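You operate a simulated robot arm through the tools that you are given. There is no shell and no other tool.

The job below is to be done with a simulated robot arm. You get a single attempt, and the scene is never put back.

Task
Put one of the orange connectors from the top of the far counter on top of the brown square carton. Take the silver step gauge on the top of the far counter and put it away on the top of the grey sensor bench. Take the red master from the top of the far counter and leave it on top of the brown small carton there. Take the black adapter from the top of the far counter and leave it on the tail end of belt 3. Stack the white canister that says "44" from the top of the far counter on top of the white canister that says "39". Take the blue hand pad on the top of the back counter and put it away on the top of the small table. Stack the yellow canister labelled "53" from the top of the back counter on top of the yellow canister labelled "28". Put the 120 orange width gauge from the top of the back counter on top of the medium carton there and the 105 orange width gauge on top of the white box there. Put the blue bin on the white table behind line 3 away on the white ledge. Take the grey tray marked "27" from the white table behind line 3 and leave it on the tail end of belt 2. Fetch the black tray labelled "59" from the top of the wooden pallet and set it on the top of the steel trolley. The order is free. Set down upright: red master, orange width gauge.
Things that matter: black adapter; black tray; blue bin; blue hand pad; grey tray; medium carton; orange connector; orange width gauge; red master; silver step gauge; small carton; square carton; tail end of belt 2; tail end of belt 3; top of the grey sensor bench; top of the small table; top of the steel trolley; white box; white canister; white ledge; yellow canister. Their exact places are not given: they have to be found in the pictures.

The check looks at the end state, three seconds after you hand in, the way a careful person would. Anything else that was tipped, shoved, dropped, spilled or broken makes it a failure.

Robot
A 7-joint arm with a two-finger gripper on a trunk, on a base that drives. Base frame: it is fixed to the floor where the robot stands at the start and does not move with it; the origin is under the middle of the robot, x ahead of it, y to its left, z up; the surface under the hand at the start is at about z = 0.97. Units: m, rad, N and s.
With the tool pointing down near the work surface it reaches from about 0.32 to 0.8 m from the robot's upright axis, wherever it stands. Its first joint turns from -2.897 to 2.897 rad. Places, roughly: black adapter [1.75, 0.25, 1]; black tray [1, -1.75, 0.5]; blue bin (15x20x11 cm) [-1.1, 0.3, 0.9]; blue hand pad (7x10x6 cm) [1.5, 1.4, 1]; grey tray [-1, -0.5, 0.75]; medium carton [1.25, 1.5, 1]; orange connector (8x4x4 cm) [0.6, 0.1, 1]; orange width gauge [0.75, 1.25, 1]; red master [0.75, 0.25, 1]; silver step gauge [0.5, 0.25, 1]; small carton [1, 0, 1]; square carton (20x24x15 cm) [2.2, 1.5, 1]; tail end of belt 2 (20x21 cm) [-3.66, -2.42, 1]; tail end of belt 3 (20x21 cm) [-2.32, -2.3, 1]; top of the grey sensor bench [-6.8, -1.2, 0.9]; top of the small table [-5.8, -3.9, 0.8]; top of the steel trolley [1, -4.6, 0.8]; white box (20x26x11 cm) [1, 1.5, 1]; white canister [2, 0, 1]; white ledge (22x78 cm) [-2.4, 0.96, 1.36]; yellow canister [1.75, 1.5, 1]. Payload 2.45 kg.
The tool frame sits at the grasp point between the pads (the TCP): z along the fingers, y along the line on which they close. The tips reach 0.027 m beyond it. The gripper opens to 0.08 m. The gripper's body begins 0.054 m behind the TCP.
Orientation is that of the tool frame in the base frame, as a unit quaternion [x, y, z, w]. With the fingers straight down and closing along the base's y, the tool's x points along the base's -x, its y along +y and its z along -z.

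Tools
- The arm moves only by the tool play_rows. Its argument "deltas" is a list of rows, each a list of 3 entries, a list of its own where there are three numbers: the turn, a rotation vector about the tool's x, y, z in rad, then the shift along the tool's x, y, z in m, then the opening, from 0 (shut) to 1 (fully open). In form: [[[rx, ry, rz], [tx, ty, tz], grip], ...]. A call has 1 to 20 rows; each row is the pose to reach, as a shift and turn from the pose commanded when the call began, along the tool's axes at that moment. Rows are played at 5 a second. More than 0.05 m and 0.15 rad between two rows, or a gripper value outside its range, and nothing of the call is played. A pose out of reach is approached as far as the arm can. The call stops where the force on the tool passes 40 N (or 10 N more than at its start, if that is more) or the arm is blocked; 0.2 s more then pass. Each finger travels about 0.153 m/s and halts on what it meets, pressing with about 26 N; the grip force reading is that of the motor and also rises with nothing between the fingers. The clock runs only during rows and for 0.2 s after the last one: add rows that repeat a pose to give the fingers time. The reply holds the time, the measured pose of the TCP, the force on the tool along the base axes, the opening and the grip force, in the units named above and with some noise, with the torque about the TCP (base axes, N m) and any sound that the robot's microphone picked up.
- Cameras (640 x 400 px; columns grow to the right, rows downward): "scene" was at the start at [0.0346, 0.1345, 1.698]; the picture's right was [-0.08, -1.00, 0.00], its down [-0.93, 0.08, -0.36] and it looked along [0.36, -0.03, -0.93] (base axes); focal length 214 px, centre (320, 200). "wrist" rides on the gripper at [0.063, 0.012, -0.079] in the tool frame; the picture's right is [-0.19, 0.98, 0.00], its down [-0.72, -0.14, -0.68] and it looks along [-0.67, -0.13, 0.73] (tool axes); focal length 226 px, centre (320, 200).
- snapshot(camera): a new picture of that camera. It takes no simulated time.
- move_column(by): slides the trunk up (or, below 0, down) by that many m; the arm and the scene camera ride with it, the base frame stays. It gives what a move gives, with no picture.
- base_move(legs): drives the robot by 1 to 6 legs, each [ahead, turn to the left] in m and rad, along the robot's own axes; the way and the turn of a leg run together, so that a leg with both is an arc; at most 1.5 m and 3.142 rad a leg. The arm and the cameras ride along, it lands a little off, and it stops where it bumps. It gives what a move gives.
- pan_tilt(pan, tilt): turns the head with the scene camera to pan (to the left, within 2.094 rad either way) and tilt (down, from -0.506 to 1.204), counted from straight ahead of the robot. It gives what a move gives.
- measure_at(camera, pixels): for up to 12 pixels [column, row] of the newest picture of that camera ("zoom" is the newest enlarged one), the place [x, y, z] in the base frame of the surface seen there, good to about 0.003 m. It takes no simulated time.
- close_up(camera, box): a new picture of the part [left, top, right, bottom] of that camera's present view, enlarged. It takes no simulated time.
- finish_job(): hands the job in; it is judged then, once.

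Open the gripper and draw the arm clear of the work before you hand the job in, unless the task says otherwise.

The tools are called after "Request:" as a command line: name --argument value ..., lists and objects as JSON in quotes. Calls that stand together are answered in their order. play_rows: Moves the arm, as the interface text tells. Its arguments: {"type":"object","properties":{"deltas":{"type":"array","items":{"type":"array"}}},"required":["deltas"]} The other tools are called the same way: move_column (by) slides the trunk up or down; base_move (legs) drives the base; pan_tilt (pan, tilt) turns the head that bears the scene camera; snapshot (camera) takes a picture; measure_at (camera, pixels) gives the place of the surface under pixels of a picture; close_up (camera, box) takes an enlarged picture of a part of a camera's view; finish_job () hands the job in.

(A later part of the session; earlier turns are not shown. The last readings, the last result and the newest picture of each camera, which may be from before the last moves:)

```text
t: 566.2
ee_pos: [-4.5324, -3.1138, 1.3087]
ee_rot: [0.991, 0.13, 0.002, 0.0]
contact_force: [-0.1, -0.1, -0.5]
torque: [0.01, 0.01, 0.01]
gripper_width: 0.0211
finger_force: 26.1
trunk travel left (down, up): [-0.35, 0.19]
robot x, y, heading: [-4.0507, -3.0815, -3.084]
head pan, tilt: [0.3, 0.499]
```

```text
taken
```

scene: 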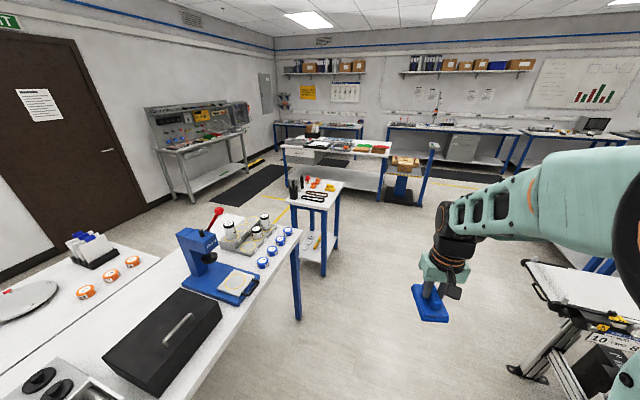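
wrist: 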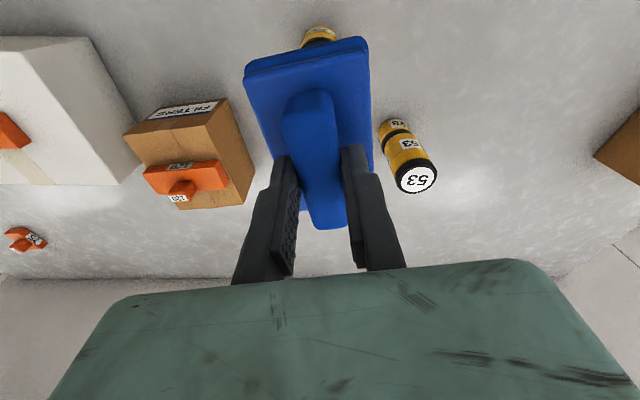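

The small table is at ~[318,200], the white table's corner leg at ~[297,300], belt 1's tail at right. I zoom on the small table and measure.

Request:
close_up --camera "scene" --box '[270, 160, 370, 280]'

Request:
measure_at --camera "scene" --pixels '[[298, 318], [330, 205], [342, 185], [290, 205], [335, 245], [323, 270], [310, 195], [325, 195], [325, 212], [530, 270], [545, 375], [300, 185]]'

```text
3.33 times, centred on (320, 220) of scene
```

zoom: 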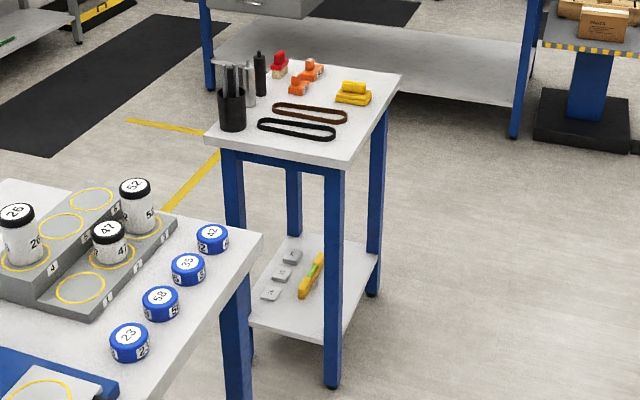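

```text
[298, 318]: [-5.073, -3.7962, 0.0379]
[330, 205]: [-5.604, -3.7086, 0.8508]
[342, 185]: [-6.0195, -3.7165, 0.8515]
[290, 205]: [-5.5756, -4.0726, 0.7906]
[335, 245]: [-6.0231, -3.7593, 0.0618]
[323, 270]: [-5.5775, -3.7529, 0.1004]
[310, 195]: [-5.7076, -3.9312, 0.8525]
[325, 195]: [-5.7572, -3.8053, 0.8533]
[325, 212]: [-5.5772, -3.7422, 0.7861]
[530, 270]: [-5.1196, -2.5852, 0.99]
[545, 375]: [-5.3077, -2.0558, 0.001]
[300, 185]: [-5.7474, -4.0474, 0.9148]
```

Small table: x −6.02…−5.57, y −3.70…−4.1, z 0.852, with rings and pads on it. I drive to (−5.78,−3.08) and face it.

Request:
base_move --legs '[[0, -0.058], [0.9, 0], [0.83, 0], [0, 1.571]]'

Request:
pan_tilt --pan 0.1 --tilt 0.85

Request:
snapshot --camera "scene"

Request:
snapshot --camera "wrist"

```text
t: 579.4
ee_pos: [-5.7853, -3.5523, 1.3091]
ee_rot: [0.631, 0.775, 0.001, -0.001]
contact_force: [0.0, 0.6, -0.8]
torque: [0.01, -0.01, -0.02]
gripper_width: 0.021
finger_force: 26.3
trunk travel left (down, up): [-0.35, 0.19]
robot x, y, heading: [-5.7905, -3.0707, -1.57]
head pan, tilt: [0.3, 0.499]
```

```text
t: 580.2
ee_pos: [-5.7842, -3.5508, 1.3081]
ee_rot: [0.631, 0.776, 0.0, -0.001]
contact_force: [0.8, 0.4, -0.8]
torque: [-0.03, -0.02, 0.01]
gripper_width: 0.0214
finger_force: 26.0
trunk travel left (down, up): [-0.35, 0.19]
robot x, y, heading: [-5.7895, -3.0718, -1.577]
head pan, tilt: [0.099, 0.85]
```

```text
taken
```

scene: 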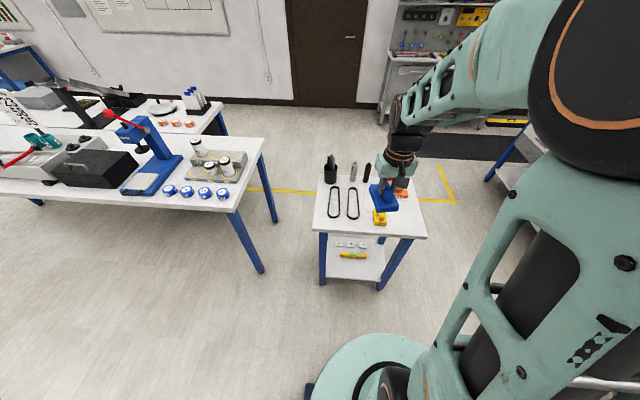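

```text
taken
```

wrist: 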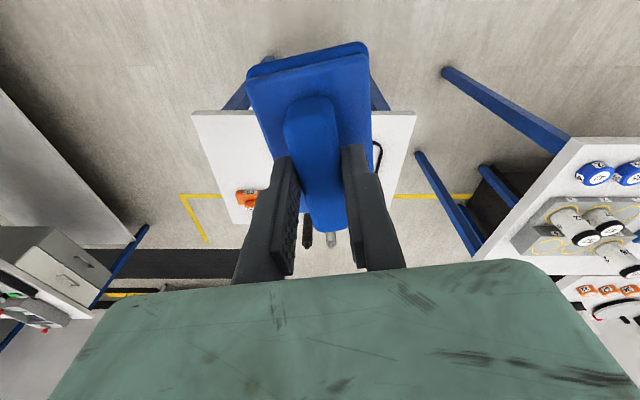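

Request:
close_up --camera "scene" --box '[300, 150, 440, 250]'

Request:
measure_at --camera "zoom" --pixels '[[62, 365], [590, 375], [100, 155], [85, 260], [150, 250], [220, 200], [260, 250], [345, 310], [390, 310], [480, 300], [540, 330], [450, 200]]'

```text
4.00 times, centred on (370, 200) of scene
```

zoom: 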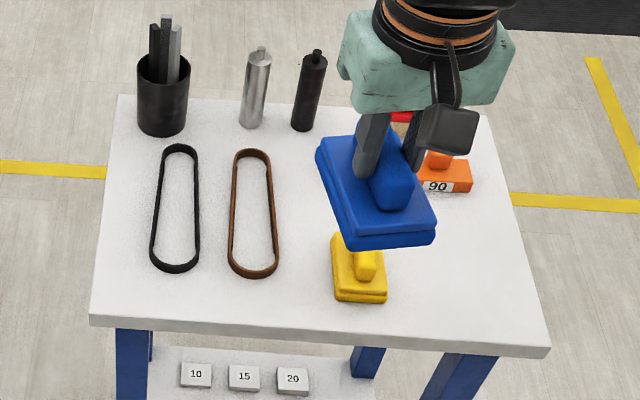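

```text
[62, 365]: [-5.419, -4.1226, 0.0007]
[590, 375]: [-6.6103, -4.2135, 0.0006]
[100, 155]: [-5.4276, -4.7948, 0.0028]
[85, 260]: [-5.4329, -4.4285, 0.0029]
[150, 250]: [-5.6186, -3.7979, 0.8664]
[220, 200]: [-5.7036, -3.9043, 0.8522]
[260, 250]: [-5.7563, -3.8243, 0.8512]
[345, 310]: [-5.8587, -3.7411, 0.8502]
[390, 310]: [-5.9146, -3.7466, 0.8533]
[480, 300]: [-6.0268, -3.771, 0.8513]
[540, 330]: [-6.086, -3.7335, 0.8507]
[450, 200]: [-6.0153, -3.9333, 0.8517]
```

Free space is at the table's west part, in front of the orange "90" and beside the yellow pad. I measure these neighbours and the right edge.

Request:
measure_at --camera "zoom" --pixels '[[385, 290], [387, 255], [335, 295], [425, 188], [472, 188], [545, 345], [520, 270], [500, 190], [365, 260], [440, 160], [490, 340], [400, 325]]'

```text
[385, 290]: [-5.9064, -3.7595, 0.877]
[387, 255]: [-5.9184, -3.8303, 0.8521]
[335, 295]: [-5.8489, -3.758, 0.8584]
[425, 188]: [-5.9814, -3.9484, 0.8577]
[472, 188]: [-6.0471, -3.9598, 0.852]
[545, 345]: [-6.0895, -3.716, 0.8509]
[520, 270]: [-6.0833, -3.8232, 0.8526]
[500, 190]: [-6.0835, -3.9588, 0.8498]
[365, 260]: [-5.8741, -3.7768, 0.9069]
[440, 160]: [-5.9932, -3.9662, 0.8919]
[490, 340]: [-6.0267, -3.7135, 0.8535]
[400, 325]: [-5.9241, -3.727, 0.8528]
```

I advance 0.1 m, then move the pad over (−6.005,−3.81), squaring it by +0.205 rad about the tool's z.

Request:
base_move --legs '[[0.1, 0]]'

Request:
play_rows --deltas '[[[0, 0, 0.07], [-0.016, -0.035, 0], 0], [[0, 0, 0.14], [-0.032, -0.071, 0], 0], [[0, 0, 0.205], [-0.048, -0.107, 0], 0], [[0, 0, 0.205], [-0.064, -0.142, 0], 0], [[0, 0, 0.205], [-0.08, -0.178, 0], 0], [[0, 0, 0.205], [-0.096, -0.214, 0], 0], [[0, 0, 0.205], [-0.1106, -0.2488, 0], 0], [[0, 0, 0.205], [-0.1106, -0.2488, 0.05], 0], [[0, 0, 0.205], [-0.1106, -0.2488, 0.1], 0], [[0, 0, 0.205], [-0.1106, -0.2488, 0.15], 0], [[0, 0, 0.205], [-0.1106, -0.2488, 0.2], 0], [[0, 0, 0.205], [-0.1106, -0.2488, 0.25], 0], [[0, 0, 0.205], [-0.1106, -0.2488, 0.3], 0], [[0, 0, 0.205], [-0.1106, -0.2488, 0.34], 0], [[0, 0, 0.205], [-0.1106, -0.2488, 0.34], 0]]'

Request:
snapshot --camera "wrist"

Request:
snapshot --camera "scene"

```text
t: 581.4
ee_pos: [-5.7865, -3.6541, 1.3075]
ee_rot: [0.631, 0.776, 0.002, -0.001]
contact_force: [0.0, -0.6, 0.1]
torque: [0.04, 0.0, 0.02]
gripper_width: 0.0214
finger_force: 25.7
trunk travel left (down, up): [-0.35, 0.19]
robot x, y, heading: [-5.7898, -3.1721, -1.578]
head pan, tilt: [0.099, 0.85]
```

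```text
t: 584.6
ee_pos: [-6.0048, -3.8107, 0.9679]
ee_rot: [0.707, 0.707, 0.0, -0.001]
contact_force: [0.0, -0.8, -0.2]
torque: [0.02, 0.04, 0.02]
gripper_width: 0.0212
finger_force: 26.5
trunk travel left (down, up): [-0.35, 0.19]
robot x, y, heading: [-5.7901, -3.1723, -1.574]
head pan, tilt: [0.099, 0.85]
```

```text
taken
```

wrist: 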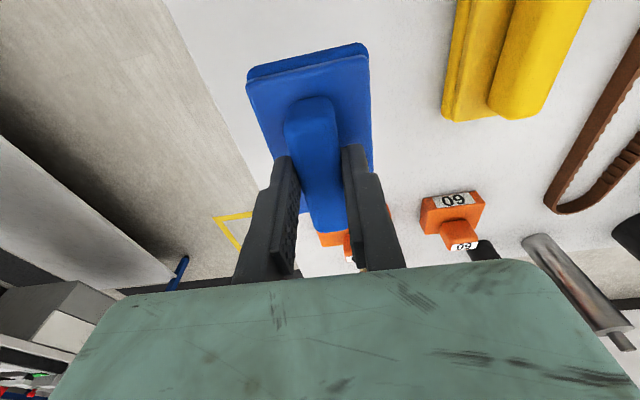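

```text
taken
```

scene: 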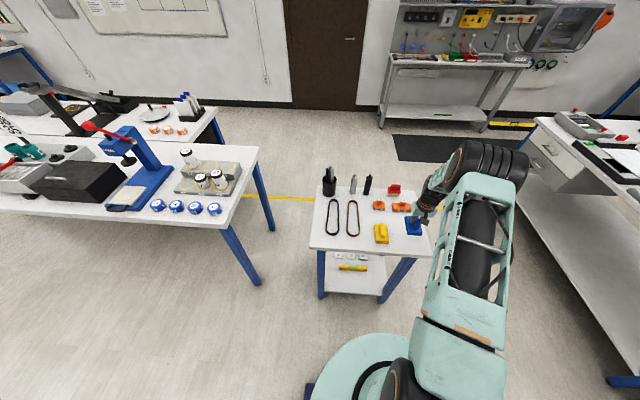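

Clear space below. I lower 55 mm, then creep to contact.

Request:
play_rows --deltas '[[[0, 0, 0], [0, 0, 0.03], 0], [[0, 0, 0], [0, 0, 0.05], 0], [[0, 0, 0], [0, 0, 0.057], 0], [[0, 0, 0], [0, 0, 0.059], 0], [[0, 0, 0], [0, 0, 0.059], 0]]'

```text
t: 585.8
ee_pos: [-6.0064, -3.8106, 0.9093]
ee_rot: [0.707, 0.707, 0.0, -0.001]
contact_force: [-0.2, -0.3, -0.5]
torque: [-0.02, 0.01, 0.0]
gripper_width: 0.0209
finger_force: 26.3
trunk travel left (down, up): [-0.35, 0.19]
robot x, y, heading: [-5.7932, -3.1691, -1.577]
head pan, tilt: [0.099, 0.85]
```

Request:
play_rows --deltas '[[[0, 0, 0], [0, 0, 0.001], 0], [[0, 0, 0], [0, 0, 0.002], 0], [[0, 0, 0], [0, 0, 0.002], 0]]'

```text
t: 586.6
ee_pos: [-6.0056, -3.8114, 0.9073]
ee_rot: [0.707, 0.707, -0.001, 0.0]
contact_force: [0.4, 1.8, 6.8]
torque: [-0.25, -0.03, 0.03]
gripper_width: 0.0212
finger_force: 25.6
trunk travel left (down, up): [-0.35, 0.19]
robot x, y, heading: [-5.7907, -3.1677, -1.575]
head pan, tilt: [0.099, 0.85]
```

Contact at 6.8 N. I open to about half, lift straight up and retract.

Request:
play_rows --deltas '[[[0, 0, 0], [0, 0, -0.0008], 0], [[0, 0, 0], [0, 0, -0.0008], 0.4], [[0, 0, 0], [0, 0, -0.0008], 0.55], [[0, 0, 0], [0, 0, -0.0008], 0.55], [[0, 0, 0], [0, 0, -0.03], 0.55], [[0, 0, 0], [0, 0, -0.07], 0.6], [[0, 0, 0], [0, 0, -0.11], 0.8], [[0, 0, 0], [0, 0, -0.15], 1], [[0, 0, 0], [0, 0, -0.2], 1], [[0, 0, 0], [0, 0, -0.25], 1], [[0, 0, 0], [0, 0, -0.3], 1], [[0, 0, 0], [0, 0, -0.35], 1], [[0, 0, 0], [0.03, 0.03, -0.37], 1], [[0, 0, 0], [0.06, 0.06, -0.37], 1], [[0, 0, 0], [0.09, 0.09, -0.37], 1], [[0, 0, 0], [0.12, 0.12, -0.37], 1], [[0, 0, 0], [0.15, 0.15, -0.37], 1]]'

Request:
snapshot --camera "scene"

Request:
close_up --camera "scene" --box '[300, 150, 460, 270]'

```text
t: 590.2
ee_pos: [-5.8567, -3.6609, 1.2785]
ee_rot: [0.707, 0.707, 0.0, 0.0]
contact_force: [0.3, -0.4, 1.1]
torque: [0.01, 0.04, -0.03]
gripper_width: 0.0801
finger_force: 0.1
trunk travel left (down, up): [-0.35, 0.19]
robot x, y, heading: [-5.7899, -3.1712, -1.577]
head pan, tilt: [0.099, 0.85]
```

```text
taken
```

scene: 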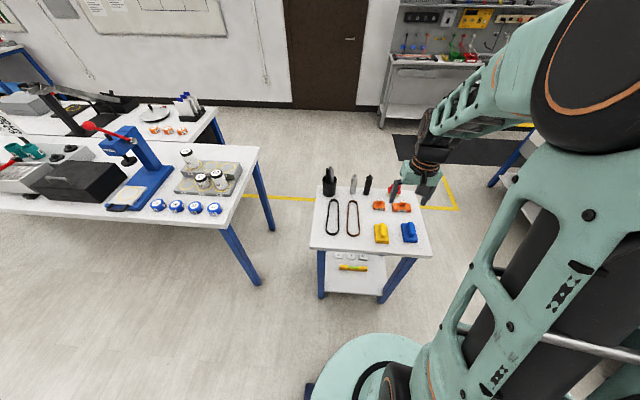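

```text
3.33 times, centred on (380, 210) of scene
```

zoom: 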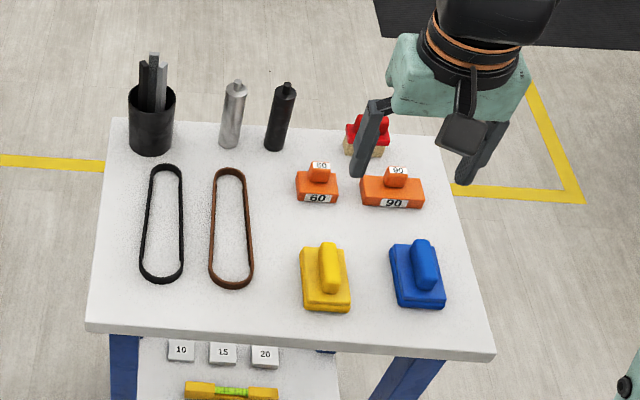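

The pad sits on the small table. I back off and look at the sensor bench to the north-west to plan the step gauge's place.

Request:
base_move --legs '[[-0.2, 0], [0, -1.57]]'

Request:
pan_tilt --pan -1.1 --tilt 0.4

Request:
snapshot --camera "scene"

Request:
close_up --camera "scene" --box '[200, 120, 440, 270]'

```text
t: 595.7
ee_pos: [-6.2808, -2.9053, 1.2777]
ee_rot: [1.0, 0.003, 0.002, 0.0]
contact_force: [0.1, 1.2, -0.8]
torque: [0.01, -0.01, 0.01]
gripper_width: 0.0801
finger_force: 0.1
trunk travel left (down, up): [-0.35, 0.19]
robot x, y, heading: [-5.7902, -2.9683, -3.14]
head pan, tilt: [0.099, 0.85]
```

```text
t: 597.1
ee_pos: [-6.2813, -2.9064, 1.2777]
ee_rot: [1.0, 0.003, 0.001, 0.0]
contact_force: [-0.2, -0.7, -0.2]
torque: [0.05, 0.02, 0.0]
gripper_width: 0.08
finger_force: 0.2
trunk travel left (down, up): [-0.35, 0.19]
robot x, y, heading: [-5.7926, -2.9724, -3.137]
head pan, tilt: [-1.1, 0.4]
```

```text
taken
```

scene: 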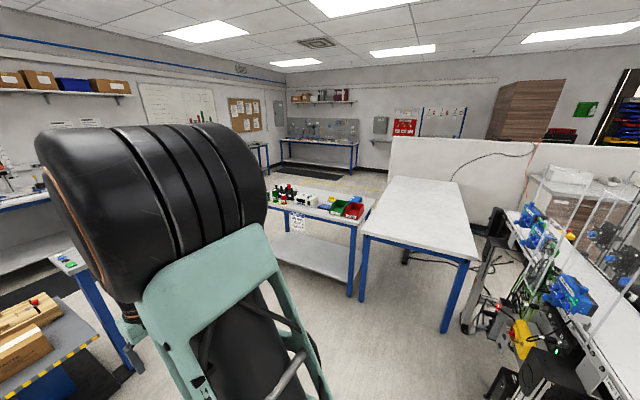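

```text
2.67 times, centred on (320, 195) of scene
```

zoom: 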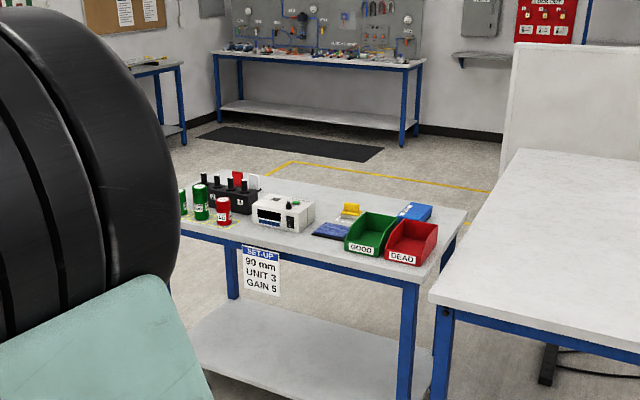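

This is the bench with cans, a meter unit and bins. I measure its top's corners, free areas and the floor approach.

Request:
measure_at --camera "zoom" --pixels '[[412, 282], [462, 212], [240, 232], [330, 255], [340, 195], [300, 195], [370, 205], [400, 395], [250, 300], [432, 395], [450, 320], [215, 225]]'

```text
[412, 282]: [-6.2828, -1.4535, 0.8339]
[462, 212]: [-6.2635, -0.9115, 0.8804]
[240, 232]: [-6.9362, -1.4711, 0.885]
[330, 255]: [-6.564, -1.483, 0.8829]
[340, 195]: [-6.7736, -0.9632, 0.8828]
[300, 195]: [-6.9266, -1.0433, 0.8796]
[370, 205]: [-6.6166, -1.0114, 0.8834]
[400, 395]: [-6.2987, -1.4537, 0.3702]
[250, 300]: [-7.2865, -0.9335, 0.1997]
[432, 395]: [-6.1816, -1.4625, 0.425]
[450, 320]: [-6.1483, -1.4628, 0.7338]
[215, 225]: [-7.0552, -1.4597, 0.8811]
```

I measure the stand at the lower left (scene [30,345], [70,262], [130,365]) for clearance.

Request:
measure_at --camera "scene" --pixels '[[30, 350], [95, 340], [75, 262], [128, 368], [140, 330], [60, 395], [365, 300], [445, 330], [350, 290], [475, 325], [330, 360], [290, 300]]'

Request:
pan_tilt --pan -0.5 --tilt 0.7

Request:
snapshot --camera "scene"

```text
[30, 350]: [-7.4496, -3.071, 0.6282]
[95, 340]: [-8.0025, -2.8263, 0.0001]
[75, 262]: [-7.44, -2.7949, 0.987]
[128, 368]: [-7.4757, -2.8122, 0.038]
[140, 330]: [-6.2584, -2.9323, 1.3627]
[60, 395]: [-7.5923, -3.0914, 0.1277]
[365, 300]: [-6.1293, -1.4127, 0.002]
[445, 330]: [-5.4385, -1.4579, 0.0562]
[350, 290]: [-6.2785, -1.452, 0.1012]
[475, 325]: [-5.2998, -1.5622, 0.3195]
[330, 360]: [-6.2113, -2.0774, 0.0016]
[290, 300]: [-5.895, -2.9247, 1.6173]
```

```text
t: 598.1
ee_pos: [-6.2808, -2.9052, 1.2776]
ee_rot: [1.0, 0.003, 0.001, 0.0]
contact_force: [-0.6, 0.8, -0.2]
torque: [-0.02, 0.0, 0.01]
gripper_width: 0.0801
finger_force: 0.1
trunk travel left (down, up): [-0.35, 0.19]
robot x, y, heading: [-5.7909, -2.968, -3.143]
head pan, tilt: [-0.499, 0.7]
```

```text
taken
```

scene: 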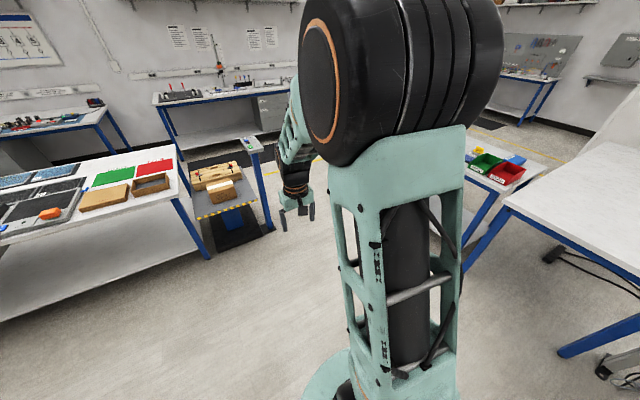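

The floor around (−6.6,−2.2) is open for later. Now I drive back to the far counter for the connector: east through the gap, then north to (−0.5,0).

Request:
base_move --legs '[[0, 3.121], [1.4, 0], [1.44, 0], [0, 0.315]]'

```text
t: 620.5
ee_pos: [-2.4689, -2.7904, 1.2788]
ee_rot: [-0.175, 0.985, 0.0, -0.001]
contact_force: [-0.4, -0.5, -0.7]
torque: [-0.01, 0.02, -0.03]
gripper_width: 0.0799
finger_force: 0.1
trunk travel left (down, up): [-0.35, 0.19]
robot x, y, heading: [-2.95, -2.8973, 0.348]
head pan, tilt: [-0.499, 0.7]
```

Slight drift; I re-aim through the gap's middle, then on to (−0.65,−2.33) and turn north.

Request:
base_move --legs '[[0, -0.19], [1.35, 0], [0, 0.194], [1.03, 0], [0, 1.155]]'

```text
t: 636.6
ee_pos: [-0.5597, -1.838, 1.2785]
ee_rot: [-0.686, 0.728, -0.001, -0.001]
contact_force: [0.2, -0.6, -0.5]
torque: [0.01, 0.0, -0.03]
gripper_width: 0.0799
finger_force: 0.1
trunk travel left (down, up): [-0.35, 0.19]
robot x, y, heading: [-0.653, -2.3266, 1.511]
head pan, tilt: [-0.499, 0.7]
```

Now north to (−0.5,0), turn east, and advance to the counter's west end.

Request:
base_move --legs '[[1.2, 0], [1.13, 0], [0, -1.511]]'

Request:
pan_tilt --pan 0.0 --tilt 0.6

Request:
snapshot --camera "scene"

```text
t: 651.8
ee_pos: [-0.0439, -0.076, 1.2775]
ee_rot: [-0.005, 1.0, 0.0, 0.0]
contact_force: [-1.0, 0.5, 0.0]
torque: [0.0, -0.02, 0.01]
gripper_width: 0.08
finger_force: 0.0
trunk travel left (down, up): [-0.35, 0.19]
robot x, y, heading: [-0.5364, -0.014, 0.004]
head pan, tilt: [-0.499, 0.7]
```

```text
t: 652.7
ee_pos: [-0.0441, -0.0765, 1.2791]
ee_rot: [-0.005, 1.0, -0.001, 0.0]
contact_force: [-0.1, 0.5, 0.2]
torque: [0.0, -0.01, 0.01]
gripper_width: 0.0799
finger_force: 0.0
trunk travel left (down, up): [-0.35, 0.19]
robot x, y, heading: [-0.5308, -0.016, 0.01]
head pan, tilt: [0.0, 0.6]
```

```text
taken
```

scene: 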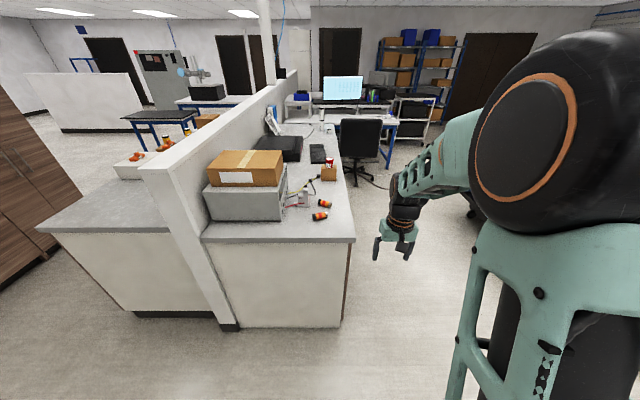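

The connectors are at ~[320,203] and [318,216]. I advance 0.5 m and look with the wrist camera.

Request:
base_move --legs '[[0.5, 0]]'

Request:
snapshot --camera "wrist"

Request:
close_up --camera "wrist" --box '[280, 0, 520, 150]'

```text
t: 655.6
ee_pos: [0.4552, -0.0753, 1.2773]
ee_rot: [-0.003, 1.0, 0.0, 0.0]
contact_force: [0.0, 0.3, 0.1]
torque: [0.0, -0.01, -0.01]
gripper_width: 0.0798
finger_force: 0.1
trunk travel left (down, up): [-0.35, 0.19]
robot x, y, heading: [-0.0386, -0.0147, 0.004]
head pan, tilt: [0.0, 0.6]
```

```text
taken
```

wrist: 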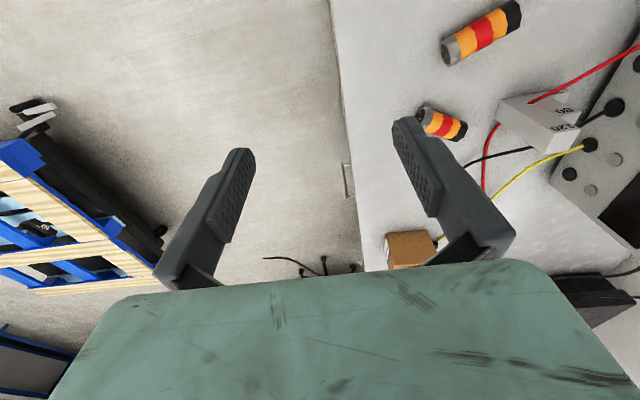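

```text
2.67 times, centred on (400, 75) of wrist
```

zoom: 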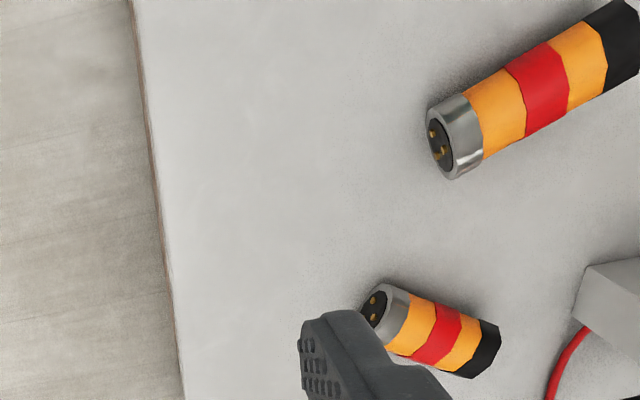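

Two connectors lie on their sides. I measure both ends of each.

Request:
measure_at --camera "wrist" --pixels '[[455, 45], [483, 32], [512, 15], [470, 55], [490, 48], [428, 120], [445, 125], [462, 130], [440, 130], [455, 138], [500, 100], [470, 20]]'

```text
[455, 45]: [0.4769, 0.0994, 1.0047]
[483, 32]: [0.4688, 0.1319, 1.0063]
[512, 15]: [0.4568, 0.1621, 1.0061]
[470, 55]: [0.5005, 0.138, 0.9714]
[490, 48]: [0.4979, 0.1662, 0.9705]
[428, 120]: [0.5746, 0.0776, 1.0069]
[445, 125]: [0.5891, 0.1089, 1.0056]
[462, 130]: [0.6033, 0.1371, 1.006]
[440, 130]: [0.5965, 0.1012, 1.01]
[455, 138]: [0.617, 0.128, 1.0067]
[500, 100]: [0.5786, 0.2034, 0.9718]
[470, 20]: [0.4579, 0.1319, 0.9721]
```

I'll take the first connector, centre ≈(0.467,0.132), axis at ~108°. I turn the tool +1.264 rad about its z while moving above it.

Request:
play_rows --deltas '[[[0, 0, 0.14], [-0.002, 0.023, 0], 1], [[0, 0, 0.28], [-0.004, 0.046, 0], 1], [[0, 0, 0.42], [-0.006, 0.069, 0], 1], [[0, 0, 0.56], [-0.007, 0.092, 0], 1], [[0, 0, 0.7], [-0.009, 0.115, 0], 1], [[0, 0, 0.84], [-0.01, 0.138, 0], 1], [[0, 0, 0.98], [-0.011, 0.161, 0], 1], [[0, 0, 1.12], [-0.012, 0.184, 0], 1], [[0, 0, 1.264], [-0.0133, 0.207, 0], 1], [[0, 0, 1.264], [-0.0133, 0.207, 0.04], 1], [[0, 0, 1.264], [-0.0133, 0.207, 0.08], 1], [[0, 0, 1.264], [-0.0133, 0.207, 0.12], 1], [[0, 0, 1.264], [-0.0133, 0.207, 0.15], 1], [[0, 0, 1.264], [-0.0133, 0.207, 0.15], 1]]'

Request:
snapshot --camera "wrist"

```text
t: 658.6
ee_pos: [0.4669, 0.1319, 1.1286]
ee_rot: [0.588, 0.809, -0.001, 0.0]
contact_force: [0.2, 0.4, 0.6]
torque: [0.01, -0.01, -0.03]
gripper_width: 0.08
finger_force: 0.0
trunk travel left (down, up): [-0.35, 0.19]
robot x, y, heading: [-0.0375, -0.0099, 0.005]
head pan, tilt: [0.0, 0.6]
```

```text
taken
```

wrist: 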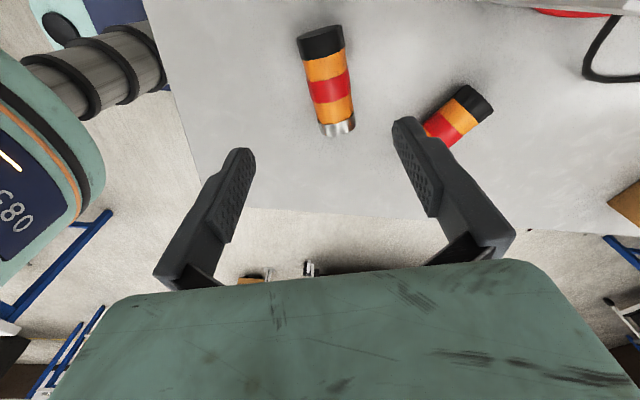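

The connector is roughly aligned with the tool's x. I measure its axis again and the neighbour.

Request:
measure_at --camera "wrist" --pixels '[[322, 45], [326, 70], [331, 92], [336, 118], [303, 60], [345, 60], [315, 110], [353, 105], [430, 130], [475, 95]]'

```text
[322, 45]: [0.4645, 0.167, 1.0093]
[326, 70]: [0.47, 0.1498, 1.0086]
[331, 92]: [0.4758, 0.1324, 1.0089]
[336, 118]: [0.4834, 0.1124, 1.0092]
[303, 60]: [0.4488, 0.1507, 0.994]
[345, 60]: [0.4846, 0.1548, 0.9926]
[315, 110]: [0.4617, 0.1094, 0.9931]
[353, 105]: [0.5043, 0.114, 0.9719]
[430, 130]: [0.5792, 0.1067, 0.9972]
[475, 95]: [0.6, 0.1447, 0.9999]
```

Connector centre ≈(0.474,0.139), top 1.009. I shift, descend to TCP z≈1.003 and grip.

Request:
play_rows --deltas '[[[0, 0, 0], [0.0046, 0.009, 0.03], 1], [[0, 0, 0], [0.0046, 0.009, 0.07], 1], [[0, 0, 0], [0.0046, 0.009, 0.1], 1], [[0, 0, 0], [0.0046, 0.009, 0.118], 0.9], [[0, 0, 0], [0.0046, 0.009, 0.1255], 0.8], [[0, 0, 0], [0.0046, 0.009, 0.1255], 0.6], [[0, 0, 0], [0.0046, 0.009, 0.1255], 0.3], [[0, 0, 0], [0.0046, 0.009, 0.1255], 0], [[0, 0, 0], [0.0046, 0.009, 0.1255], 0], [[0, 0, 0], [0.0046, 0.009, 0.1255], 0]]'

Request:
snapshot --camera "wrist"

```text
t: 660.9
ee_pos: [0.4734, 0.1396, 1.0035]
ee_rot: [0.588, 0.809, -0.001, -0.001]
contact_force: [-0.2, 0.1, 0.3]
torque: [-0.01, 0.02, 0.0]
gripper_width: 0.0328
finger_force: 26.0
trunk travel left (down, up): [-0.35, 0.19]
robot x, y, heading: [-0.0362, -0.0144, 0.001]
head pan, tilt: [0.0, 0.6]
```

```text
taken
```

wrist: 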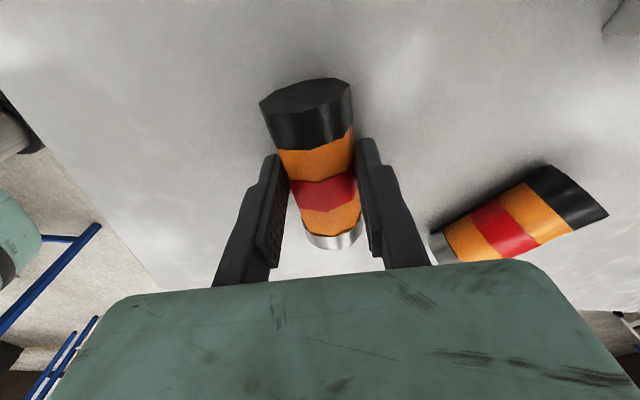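

Gripped at the red band (33 mm). I lift to z≈1.28 and back the robot off.

Request:
play_rows --deltas '[[[0, 0, 0], [0, 0, -0.03], 0], [[0, 0, 0], [0, 0, -0.07], 0], [[0, 0, 0], [0, 0, -0.11], 0], [[0, 0, 0], [0, 0, -0.15], 0], [[0, 0, 0], [0, 0, -0.19], 0], [[0, 0, 0], [0, 0, -0.23], 0], [[0, 0, 0], [0, 0, -0.27], 0], [[0, 0, 0], [0, 0, -0.27], 0]]'

Request:
base_move --legs '[[-0.46, 0], [0, 1.57], [1.1, 0], [1.02, 0], [0, -1.571]]'

Request:
snapshot --camera "wrist"

```text
t: 662.6
ee_pos: [0.4735, 0.1383, 1.2733]
ee_rot: [0.589, 0.808, 0.0, -0.001]
contact_force: [0.8, -0.3, -0.4]
torque: [0.01, 0.01, 0.03]
gripper_width: 0.0333
finger_force: 26.5
trunk travel left (down, up): [-0.35, 0.19]
robot x, y, heading: [-0.0351, -0.0134, 0.002]
head pan, tilt: [0.0, 0.6]
```

```text
t: 683.3
ee_pos: [0.0357, 2.2531, 1.2738]
ee_rot: [0.589, 0.808, -0.001, -0.001]
contact_force: [0.0, -0.6, -0.9]
torque: [0.02, 0.01, -0.01]
gripper_width: 0.033
finger_force: 26.3
trunk travel left (down, up): [-0.35, 0.19]
robot x, y, heading: [-0.4761, 2.1019, 0.001]
head pan, tilt: [0.0, 0.6]
```

```text
taken
```

wrist: 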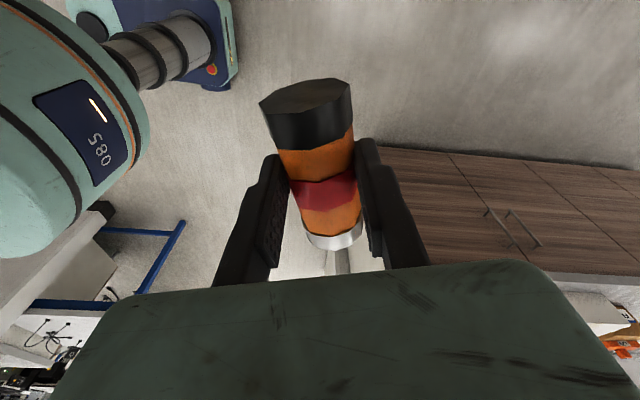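

I drive east along the aisle to x≈2.2 and turn to face the square carton.

Request:
base_move --legs '[[0, 0.01], [1.0, 0], [1.0, 0], [0.67, 0], [0, -1.582]]'

Request:
pan_tilt --pan 0.1 --tilt 0.8

Request:
snapshot --camera "scene"

Request:
snapshot --camera "wrist"

```text
t: 700.9
ee_pos: [2.3509, 1.6158, 1.2731]
ee_rot: [0.988, 0.153, 0.001, -0.001]
contact_force: [-0.2, -0.4, 0.7]
torque: [0.01, -0.01, -0.01]
gripper_width: 0.0331
finger_force: 26.2
trunk travel left (down, up): [-0.35, 0.19]
robot x, y, heading: [2.1997, 2.1265, -1.57]
head pan, tilt: [0.0, 0.6]
```

```text
t: 701.6
ee_pos: [2.3507, 1.6162, 1.2737]
ee_rot: [0.988, 0.154, 0.0, 0.0]
contact_force: [0.2, -0.8, -0.8]
torque: [0.02, 0.0, 0.03]
gripper_width: 0.0333
finger_force: 25.9
trunk travel left (down, up): [-0.35, 0.19]
robot x, y, heading: [2.2, 2.1291, -1.572]
head pan, tilt: [0.099, 0.799]
```

```text
taken
```

scene: 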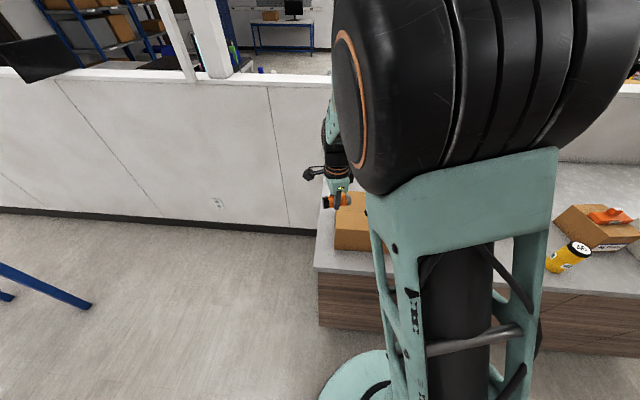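

```text
taken
```

wrist: 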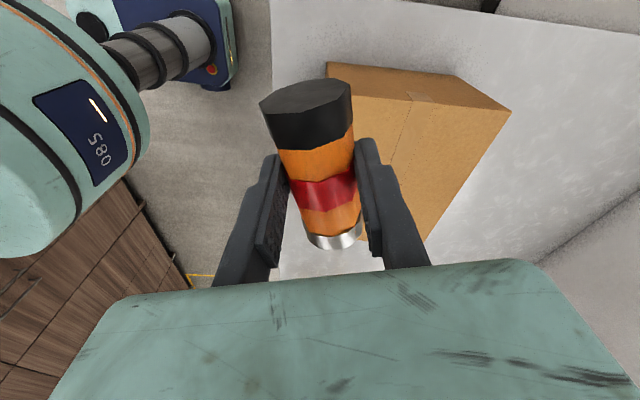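

I measure the carton's top from the wrist view.

Request:
measure_at --camera "wrist" --pixels '[[330, 70], [400, 75], [452, 78], [505, 112], [440, 110], [400, 105], [385, 130], [430, 170], [470, 150], [430, 235], [420, 130], [450, 200]]'

Request:
measure_at --camera "scene" --pixels '[[340, 215], [337, 228], [345, 230], [350, 210], [365, 215], [340, 245], [365, 235], [318, 265], [325, 200]]'

```text
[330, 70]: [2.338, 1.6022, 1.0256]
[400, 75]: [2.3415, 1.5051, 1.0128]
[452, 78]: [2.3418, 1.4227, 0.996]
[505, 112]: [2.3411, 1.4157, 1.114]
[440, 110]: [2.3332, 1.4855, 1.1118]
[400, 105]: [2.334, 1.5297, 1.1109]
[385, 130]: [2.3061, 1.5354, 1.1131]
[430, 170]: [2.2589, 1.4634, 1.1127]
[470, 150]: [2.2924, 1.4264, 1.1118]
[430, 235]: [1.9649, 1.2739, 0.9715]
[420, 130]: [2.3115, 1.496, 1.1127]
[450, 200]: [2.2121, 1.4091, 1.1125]
```

```text
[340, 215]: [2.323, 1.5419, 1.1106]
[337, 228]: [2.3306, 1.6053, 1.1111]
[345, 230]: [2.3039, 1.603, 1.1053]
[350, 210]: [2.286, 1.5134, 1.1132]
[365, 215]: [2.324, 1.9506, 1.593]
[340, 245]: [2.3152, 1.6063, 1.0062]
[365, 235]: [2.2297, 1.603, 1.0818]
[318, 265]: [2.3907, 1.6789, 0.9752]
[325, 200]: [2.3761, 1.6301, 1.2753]
```

Carton top: x 2.10–2.34, y 1.40–1.605, z 1.112. I move the connector over its centre and lower to just above.

Request:
play_rows --deltas '[[[0, 0, 0], [-0.039, 0.015, 0], 0], [[0, 0, 0], [-0.078, 0.03, 0], 0], [[0, 0, 0], [-0.117, 0.046, 0], 0], [[0, 0, 0], [-0.157, 0.061, 0], 0], [[0, 0, 0], [-0.157, 0.061, 0.04], 0], [[0, 0, 0], [-0.157, 0.061, 0.08], 0], [[0, 0, 0], [-0.157, 0.061, 0.11], 0], [[0, 0, 0], [-0.157, 0.061, 0.124], 0], [[0, 0, 0], [-0.157, 0.061, 0.124], 0]]'

Request:
snapshot --camera "wrist"

```text
t: 703.6
ee_pos: [2.2193, 1.5093, 1.1486]
ee_rot: [0.988, 0.153, 0.0, -0.001]
contact_force: [0.6, -1.1, -0.5]
torque: [0.0, -0.01, 0.05]
gripper_width: 0.0333
finger_force: 26.3
trunk travel left (down, up): [-0.35, 0.19]
robot x, y, heading: [2.2015, 2.1255, -1.566]
head pan, tilt: [0.099, 0.799]
```

```text
taken
```

wrist: 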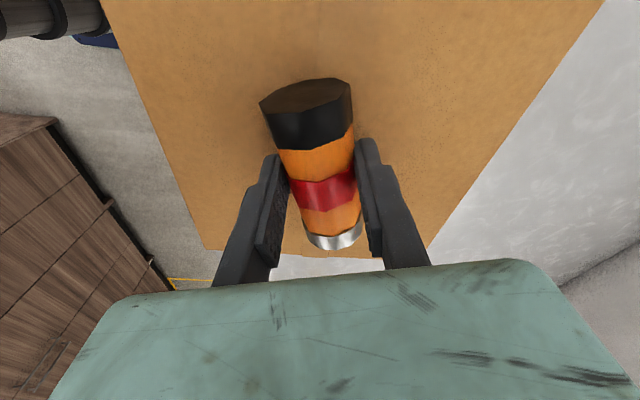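

Well inside the carton's top. I creep down to contact.

Request:
play_rows --deltas '[[[0, 0, 0], [0, 0, 0.003], 0], [[0, 0, 0], [0, 0, 0.005], 0], [[0, 0, 0], [0, 0, 0.005], 0]]'

```text
t: 704.4
ee_pos: [2.2201, 1.5095, 1.1453]
ee_rot: [0.988, 0.153, -0.001, -0.001]
contact_force: [0.3, 0.7, 0.5]
torque: [-0.01, 0.0, 0.01]
gripper_width: 0.0334
finger_force: 26.6
trunk travel left (down, up): [-0.35, 0.19]
robot x, y, heading: [2.2028, 2.1265, -1.571]
head pan, tilt: [0.099, 0.799]
```

Request:
play_rows --deltas '[[[0, 0, 0], [0, 0, 0.001], 0], [[0, 0, 0], [0, 0, 0.002], 0], [[0, 0, 0], [0, 0, 0.002], 0]]'

```text
t: 705.2
ee_pos: [2.2194, 1.511, 1.1421]
ee_rot: [0.988, 0.155, 0.0, -0.001]
contact_force: [-0.1, -0.9, 1.4]
torque: [-0.07, 0.04, 0.02]
gripper_width: 0.0331
finger_force: 26.3
trunk travel left (down, up): [-0.35, 0.19]
robot x, y, heading: [2.2027, 2.1262, -1.574]
head pan, tilt: [0.099, 0.799]
```

Light contact. I open gently in small increments so it doesn't roll, then rise.

Request:
play_rows --deltas '[[[0, 0, 0], [0, 0, 0.0005], 0], [[0, 0, 0], [0, 0, 0.0005], 0.44], [[0, 0, 0], [0, 0, 0.0005], 0.48], [[0, 0, 0], [0, 0, 0.0005], 0.52], [[0, 0, 0], [0, 0, 0.0005], 0.58], [[0, 0, 0], [0, 0, 0.0005], 0.66], [[0, 0, 0], [0, 0, 0.0005], 0.8], [[0, 0, 0], [0, 0, 0.0005], 0.8]]'

Request:
snapshot --camera "wrist"

```text
t: 707.0
ee_pos: [2.2194, 1.511, 1.143]
ee_rot: [0.988, 0.154, 0.0, 0.0]
contact_force: [-0.7, 2.1, 9.7]
torque: [-0.08, -0.01, -0.04]
gripper_width: 0.0592
finger_force: 0.1
trunk travel left (down, up): [-0.35, 0.19]
robot x, y, heading: [2.2053, 2.1279, -1.57]
head pan, tilt: [0.099, 0.799]
```

```text
taken
```

wrist: 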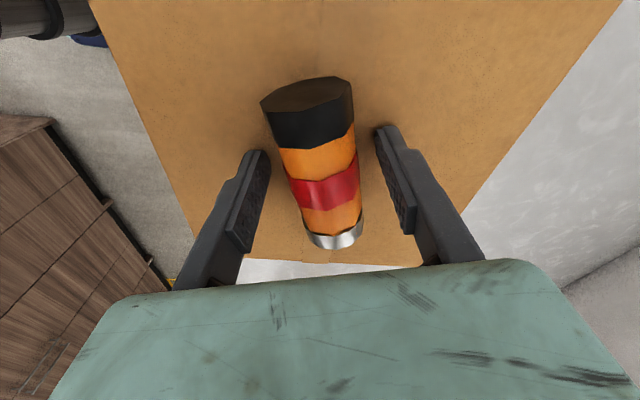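

The connector stays in place. I rise straight up and check.

Request:
play_rows --deltas '[[[0, 0, 0], [0, 0, -0.01], 0.8], [[0, 0, 0], [0, 0, -0.04], 0.9], [[0, 0, 0], [0, 0, -0.08], 1], [[0, 0, 0], [0, 0, -0.12], 1], [[0, 0, 0], [0, 0, -0.16], 1], [[0, 0, 0], [0, 0, -0.16], 1]]'

Request:
snapshot --camera "wrist"

```text
t: 708.4
ee_pos: [2.2195, 1.5102, 1.3017]
ee_rot: [0.988, 0.155, -0.001, -0.001]
contact_force: [-0.6, -0.2, -0.2]
torque: [0.02, -0.01, 0.0]
gripper_width: 0.0799
finger_force: 0.0
trunk travel left (down, up): [-0.35, 0.19]
robot x, y, heading: [2.2003, 2.1273, -1.572]
head pan, tilt: [0.099, 0.799]
```

```text
taken
```

wrist: 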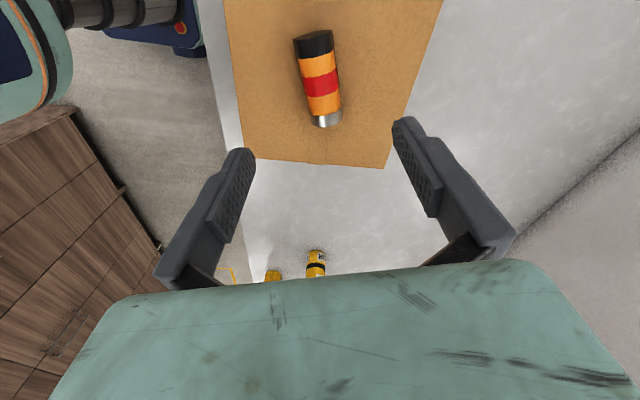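

The connector rests on the square carton. Last is the step gauge: I retract with the tool yaw restored, then drive back around to the far counter.

Request:
play_rows --deltas '[[[0, 0, -0.14], [0.004, -0.013, 0], 1], [[0, 0, -0.28], [0.008, -0.026, 0], 1], [[0, 0, -0.42], [0.012, -0.039, 0], 1], [[0, 0, -0.56], [0.016, -0.052, 0], 1], [[0, 0, -0.7], [0.02, -0.065, 0], 1], [[0, 0, -0.84], [0.024, -0.078, 0], 1], [[0, 0, -0.98], [0.028, -0.091, 0], 1], [[0, 0, -1.12], [0.032, -0.104, 0], 1], [[0, 0, -1.26], [0.0365, -0.114, 0], 1], [[0, 0, -1.26], [0.0365, -0.114, 0], 1]]'

Request:
snapshot --camera "scene"

```text
t: 710.6
ee_pos: [2.22, 1.6288, 1.3016]
ee_rot: [0.706, 0.708, 0.001, -0.001]
contact_force: [-0.6, 0.1, -0.1]
torque: [-0.04, 0.01, 0.0]
gripper_width: 0.08
finger_force: 0.0
trunk travel left (down, up): [-0.35, 0.19]
robot x, y, heading: [2.2025, 2.1279, -1.566]
head pan, tilt: [0.099, 0.799]
```

```text
taken
```

scene: 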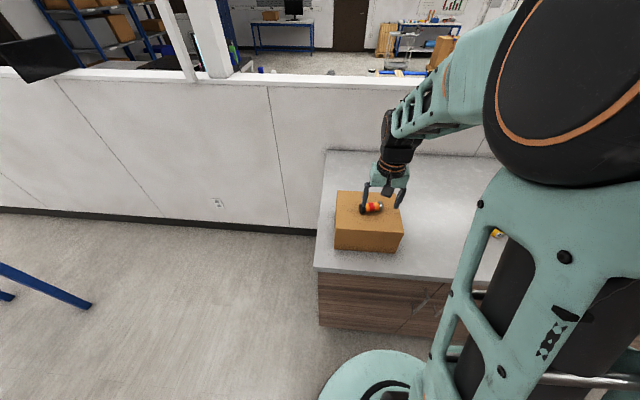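

Verified. I drive west down the aisle, south, and face east at the far counter's end.

Request:
base_move --legs '[[0, -1.576], [1.35, 0], [1.35, 0], [0, 1.571], [1.1, 0], [1.02, 0]]'

Request:
base_move --legs '[[0, 1.571]]'

```text
t: 741.7
ee_pos: [-0.4433, -0.4875, 1.3008]
ee_rot: [0.701, 0.713, 0.001, 0.0]
contact_force: [0.5, 0.3, -0.4]
torque: [0.04, -0.01, 0.03]
gripper_width: 0.0801
finger_force: 0.0
trunk travel left (down, up): [-0.35, 0.19]
robot x, y, heading: [-0.4686, 0.0097, -1.555]
head pan, tilt: [0.099, 0.799]
```

```text
t: 746.0
ee_pos: [0.0288, 0.029, 1.3017]
ee_rot: [0.001, 1.0, 0.0, -0.001]
contact_force: [0.3, -0.3, 0.0]
torque: [-0.01, 0.0, -0.01]
gripper_width: 0.08
finger_force: 0.1
trunk travel left (down, up): [-0.35, 0.19]
robot x, y, heading: [-0.4701, 0.0092, -0.0]
head pan, tilt: [0.099, 0.799]
```

I advance 0.44 m and look at the step gauge.

Request:
base_move --legs '[[0.44, 0]]'

Request:
snapshot --camera "wrist"

Request:
snapshot --camera "scene"

Request:
close_up --camera "scene" --box '[220, 130, 380, 230]'

```text
t: 748.7
ee_pos: [0.4706, 0.0308, 1.3019]
ee_rot: [-0.001, 1.0, 0.0, -0.001]
contact_force: [0.8, -0.2, 0.3]
torque: [-0.02, -0.01, 0.0]
gripper_width: 0.0797
finger_force: 0.0
trunk travel left (down, up): [-0.35, 0.19]
robot x, y, heading: [-0.0247, 0.0081, 0.003]
head pan, tilt: [0.099, 0.799]
```

```text
taken
```

wrist: 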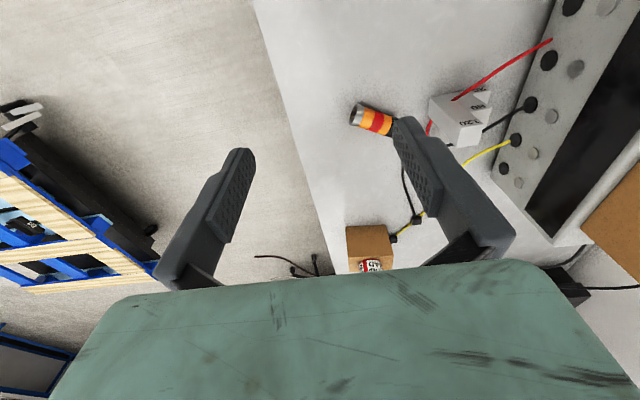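

```text
taken
```

scene: 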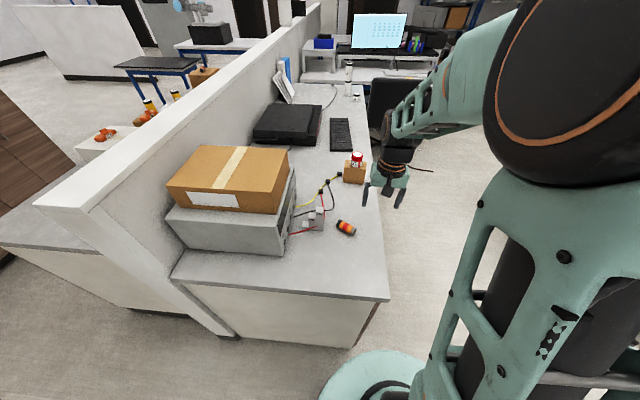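

```text
4.00 times, centred on (300, 180) of scene
```

zoom: 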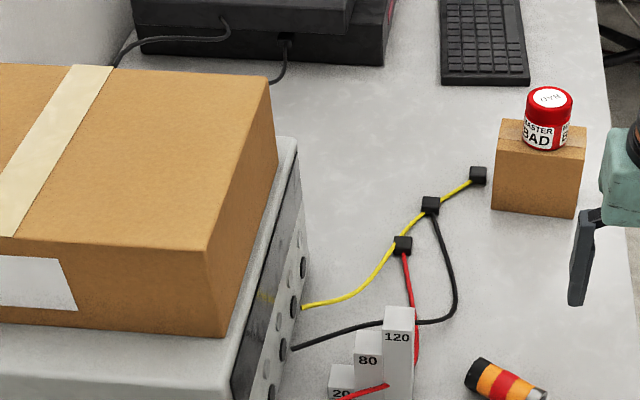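

I zoom the wrist view on the step gauge to get its geometry.

Request:
close_up --camera "wrist" --box '[400, 70, 520, 160]'

Request:
measure_at --camera "zoom" --pixels '[[345, 350], [440, 345], [300, 250], [430, 270], [390, 200], [480, 190], [420, 230], [470, 240], [250, 200], [200, 150], [480, 130], [400, 340]]'

```text
4.44 times, centred on (460, 115) of wrist
```

zoom: 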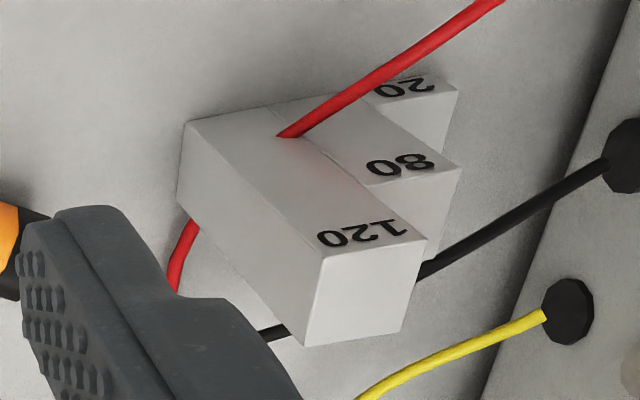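

```text
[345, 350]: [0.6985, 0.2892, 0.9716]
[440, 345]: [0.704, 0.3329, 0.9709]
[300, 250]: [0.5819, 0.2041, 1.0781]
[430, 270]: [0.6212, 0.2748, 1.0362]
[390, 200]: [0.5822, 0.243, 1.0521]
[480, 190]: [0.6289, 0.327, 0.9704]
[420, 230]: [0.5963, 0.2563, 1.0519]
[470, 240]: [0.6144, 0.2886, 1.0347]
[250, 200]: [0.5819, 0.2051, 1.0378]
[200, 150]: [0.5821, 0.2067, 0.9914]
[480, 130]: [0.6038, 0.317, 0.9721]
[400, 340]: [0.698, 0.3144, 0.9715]
```

The labelled faces face the robot at x≈0.582; the cable just passes through it visually. I measure the 120-column's top face corners and the 80 step.

Request:
measure_at --camera "zoom" --pixels '[[325, 262], [420, 247], [397, 325], [312, 338], [365, 295], [430, 180], [450, 185], [432, 225], [350, 250], [410, 235], [445, 90], [440, 140]]'

```text
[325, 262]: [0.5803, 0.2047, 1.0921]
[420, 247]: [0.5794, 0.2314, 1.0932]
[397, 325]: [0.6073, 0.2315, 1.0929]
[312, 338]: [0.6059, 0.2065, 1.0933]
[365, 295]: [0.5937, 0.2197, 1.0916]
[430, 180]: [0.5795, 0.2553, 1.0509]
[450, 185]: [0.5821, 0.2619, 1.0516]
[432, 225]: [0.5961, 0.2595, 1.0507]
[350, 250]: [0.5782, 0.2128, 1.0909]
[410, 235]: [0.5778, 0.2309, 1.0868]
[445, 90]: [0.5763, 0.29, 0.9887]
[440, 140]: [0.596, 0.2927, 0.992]
```

Columns are 30×30 mm each: 120 at y 0.203–0.233, 80 to 0.263, 20 to 0.293; x 0.579–0.609. I check how close the grey unit and the big carton are.

Request:
close_up --camera "scene" --box '[220, 140, 380, 260]'

Request:
measure_at --camera "zoom" --pixels '[[290, 110], [250, 250], [215, 340], [285, 200], [262, 280], [265, 120], [225, 230], [230, 270], [285, 270], [270, 300], [248, 300], [260, 60]]'

```text
3.33 times, centred on (300, 200) of scene
```

zoom: 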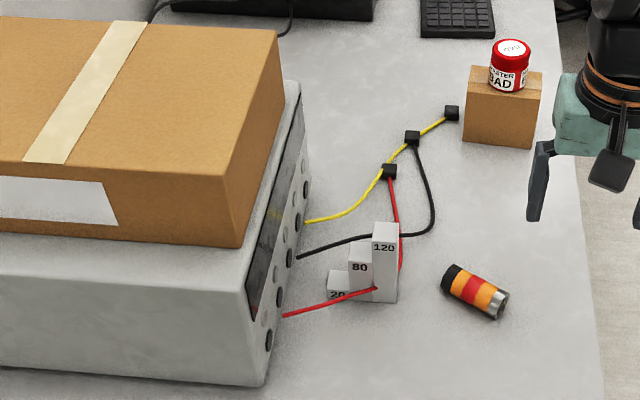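

```text
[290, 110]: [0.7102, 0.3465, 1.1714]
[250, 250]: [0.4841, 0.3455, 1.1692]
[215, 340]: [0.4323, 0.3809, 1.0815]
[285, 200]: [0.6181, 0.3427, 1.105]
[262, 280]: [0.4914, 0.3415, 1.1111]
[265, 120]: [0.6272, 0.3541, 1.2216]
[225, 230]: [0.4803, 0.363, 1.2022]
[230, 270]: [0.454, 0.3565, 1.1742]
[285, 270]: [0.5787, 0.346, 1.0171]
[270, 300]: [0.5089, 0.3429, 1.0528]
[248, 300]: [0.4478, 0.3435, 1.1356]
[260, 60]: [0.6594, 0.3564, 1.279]
```

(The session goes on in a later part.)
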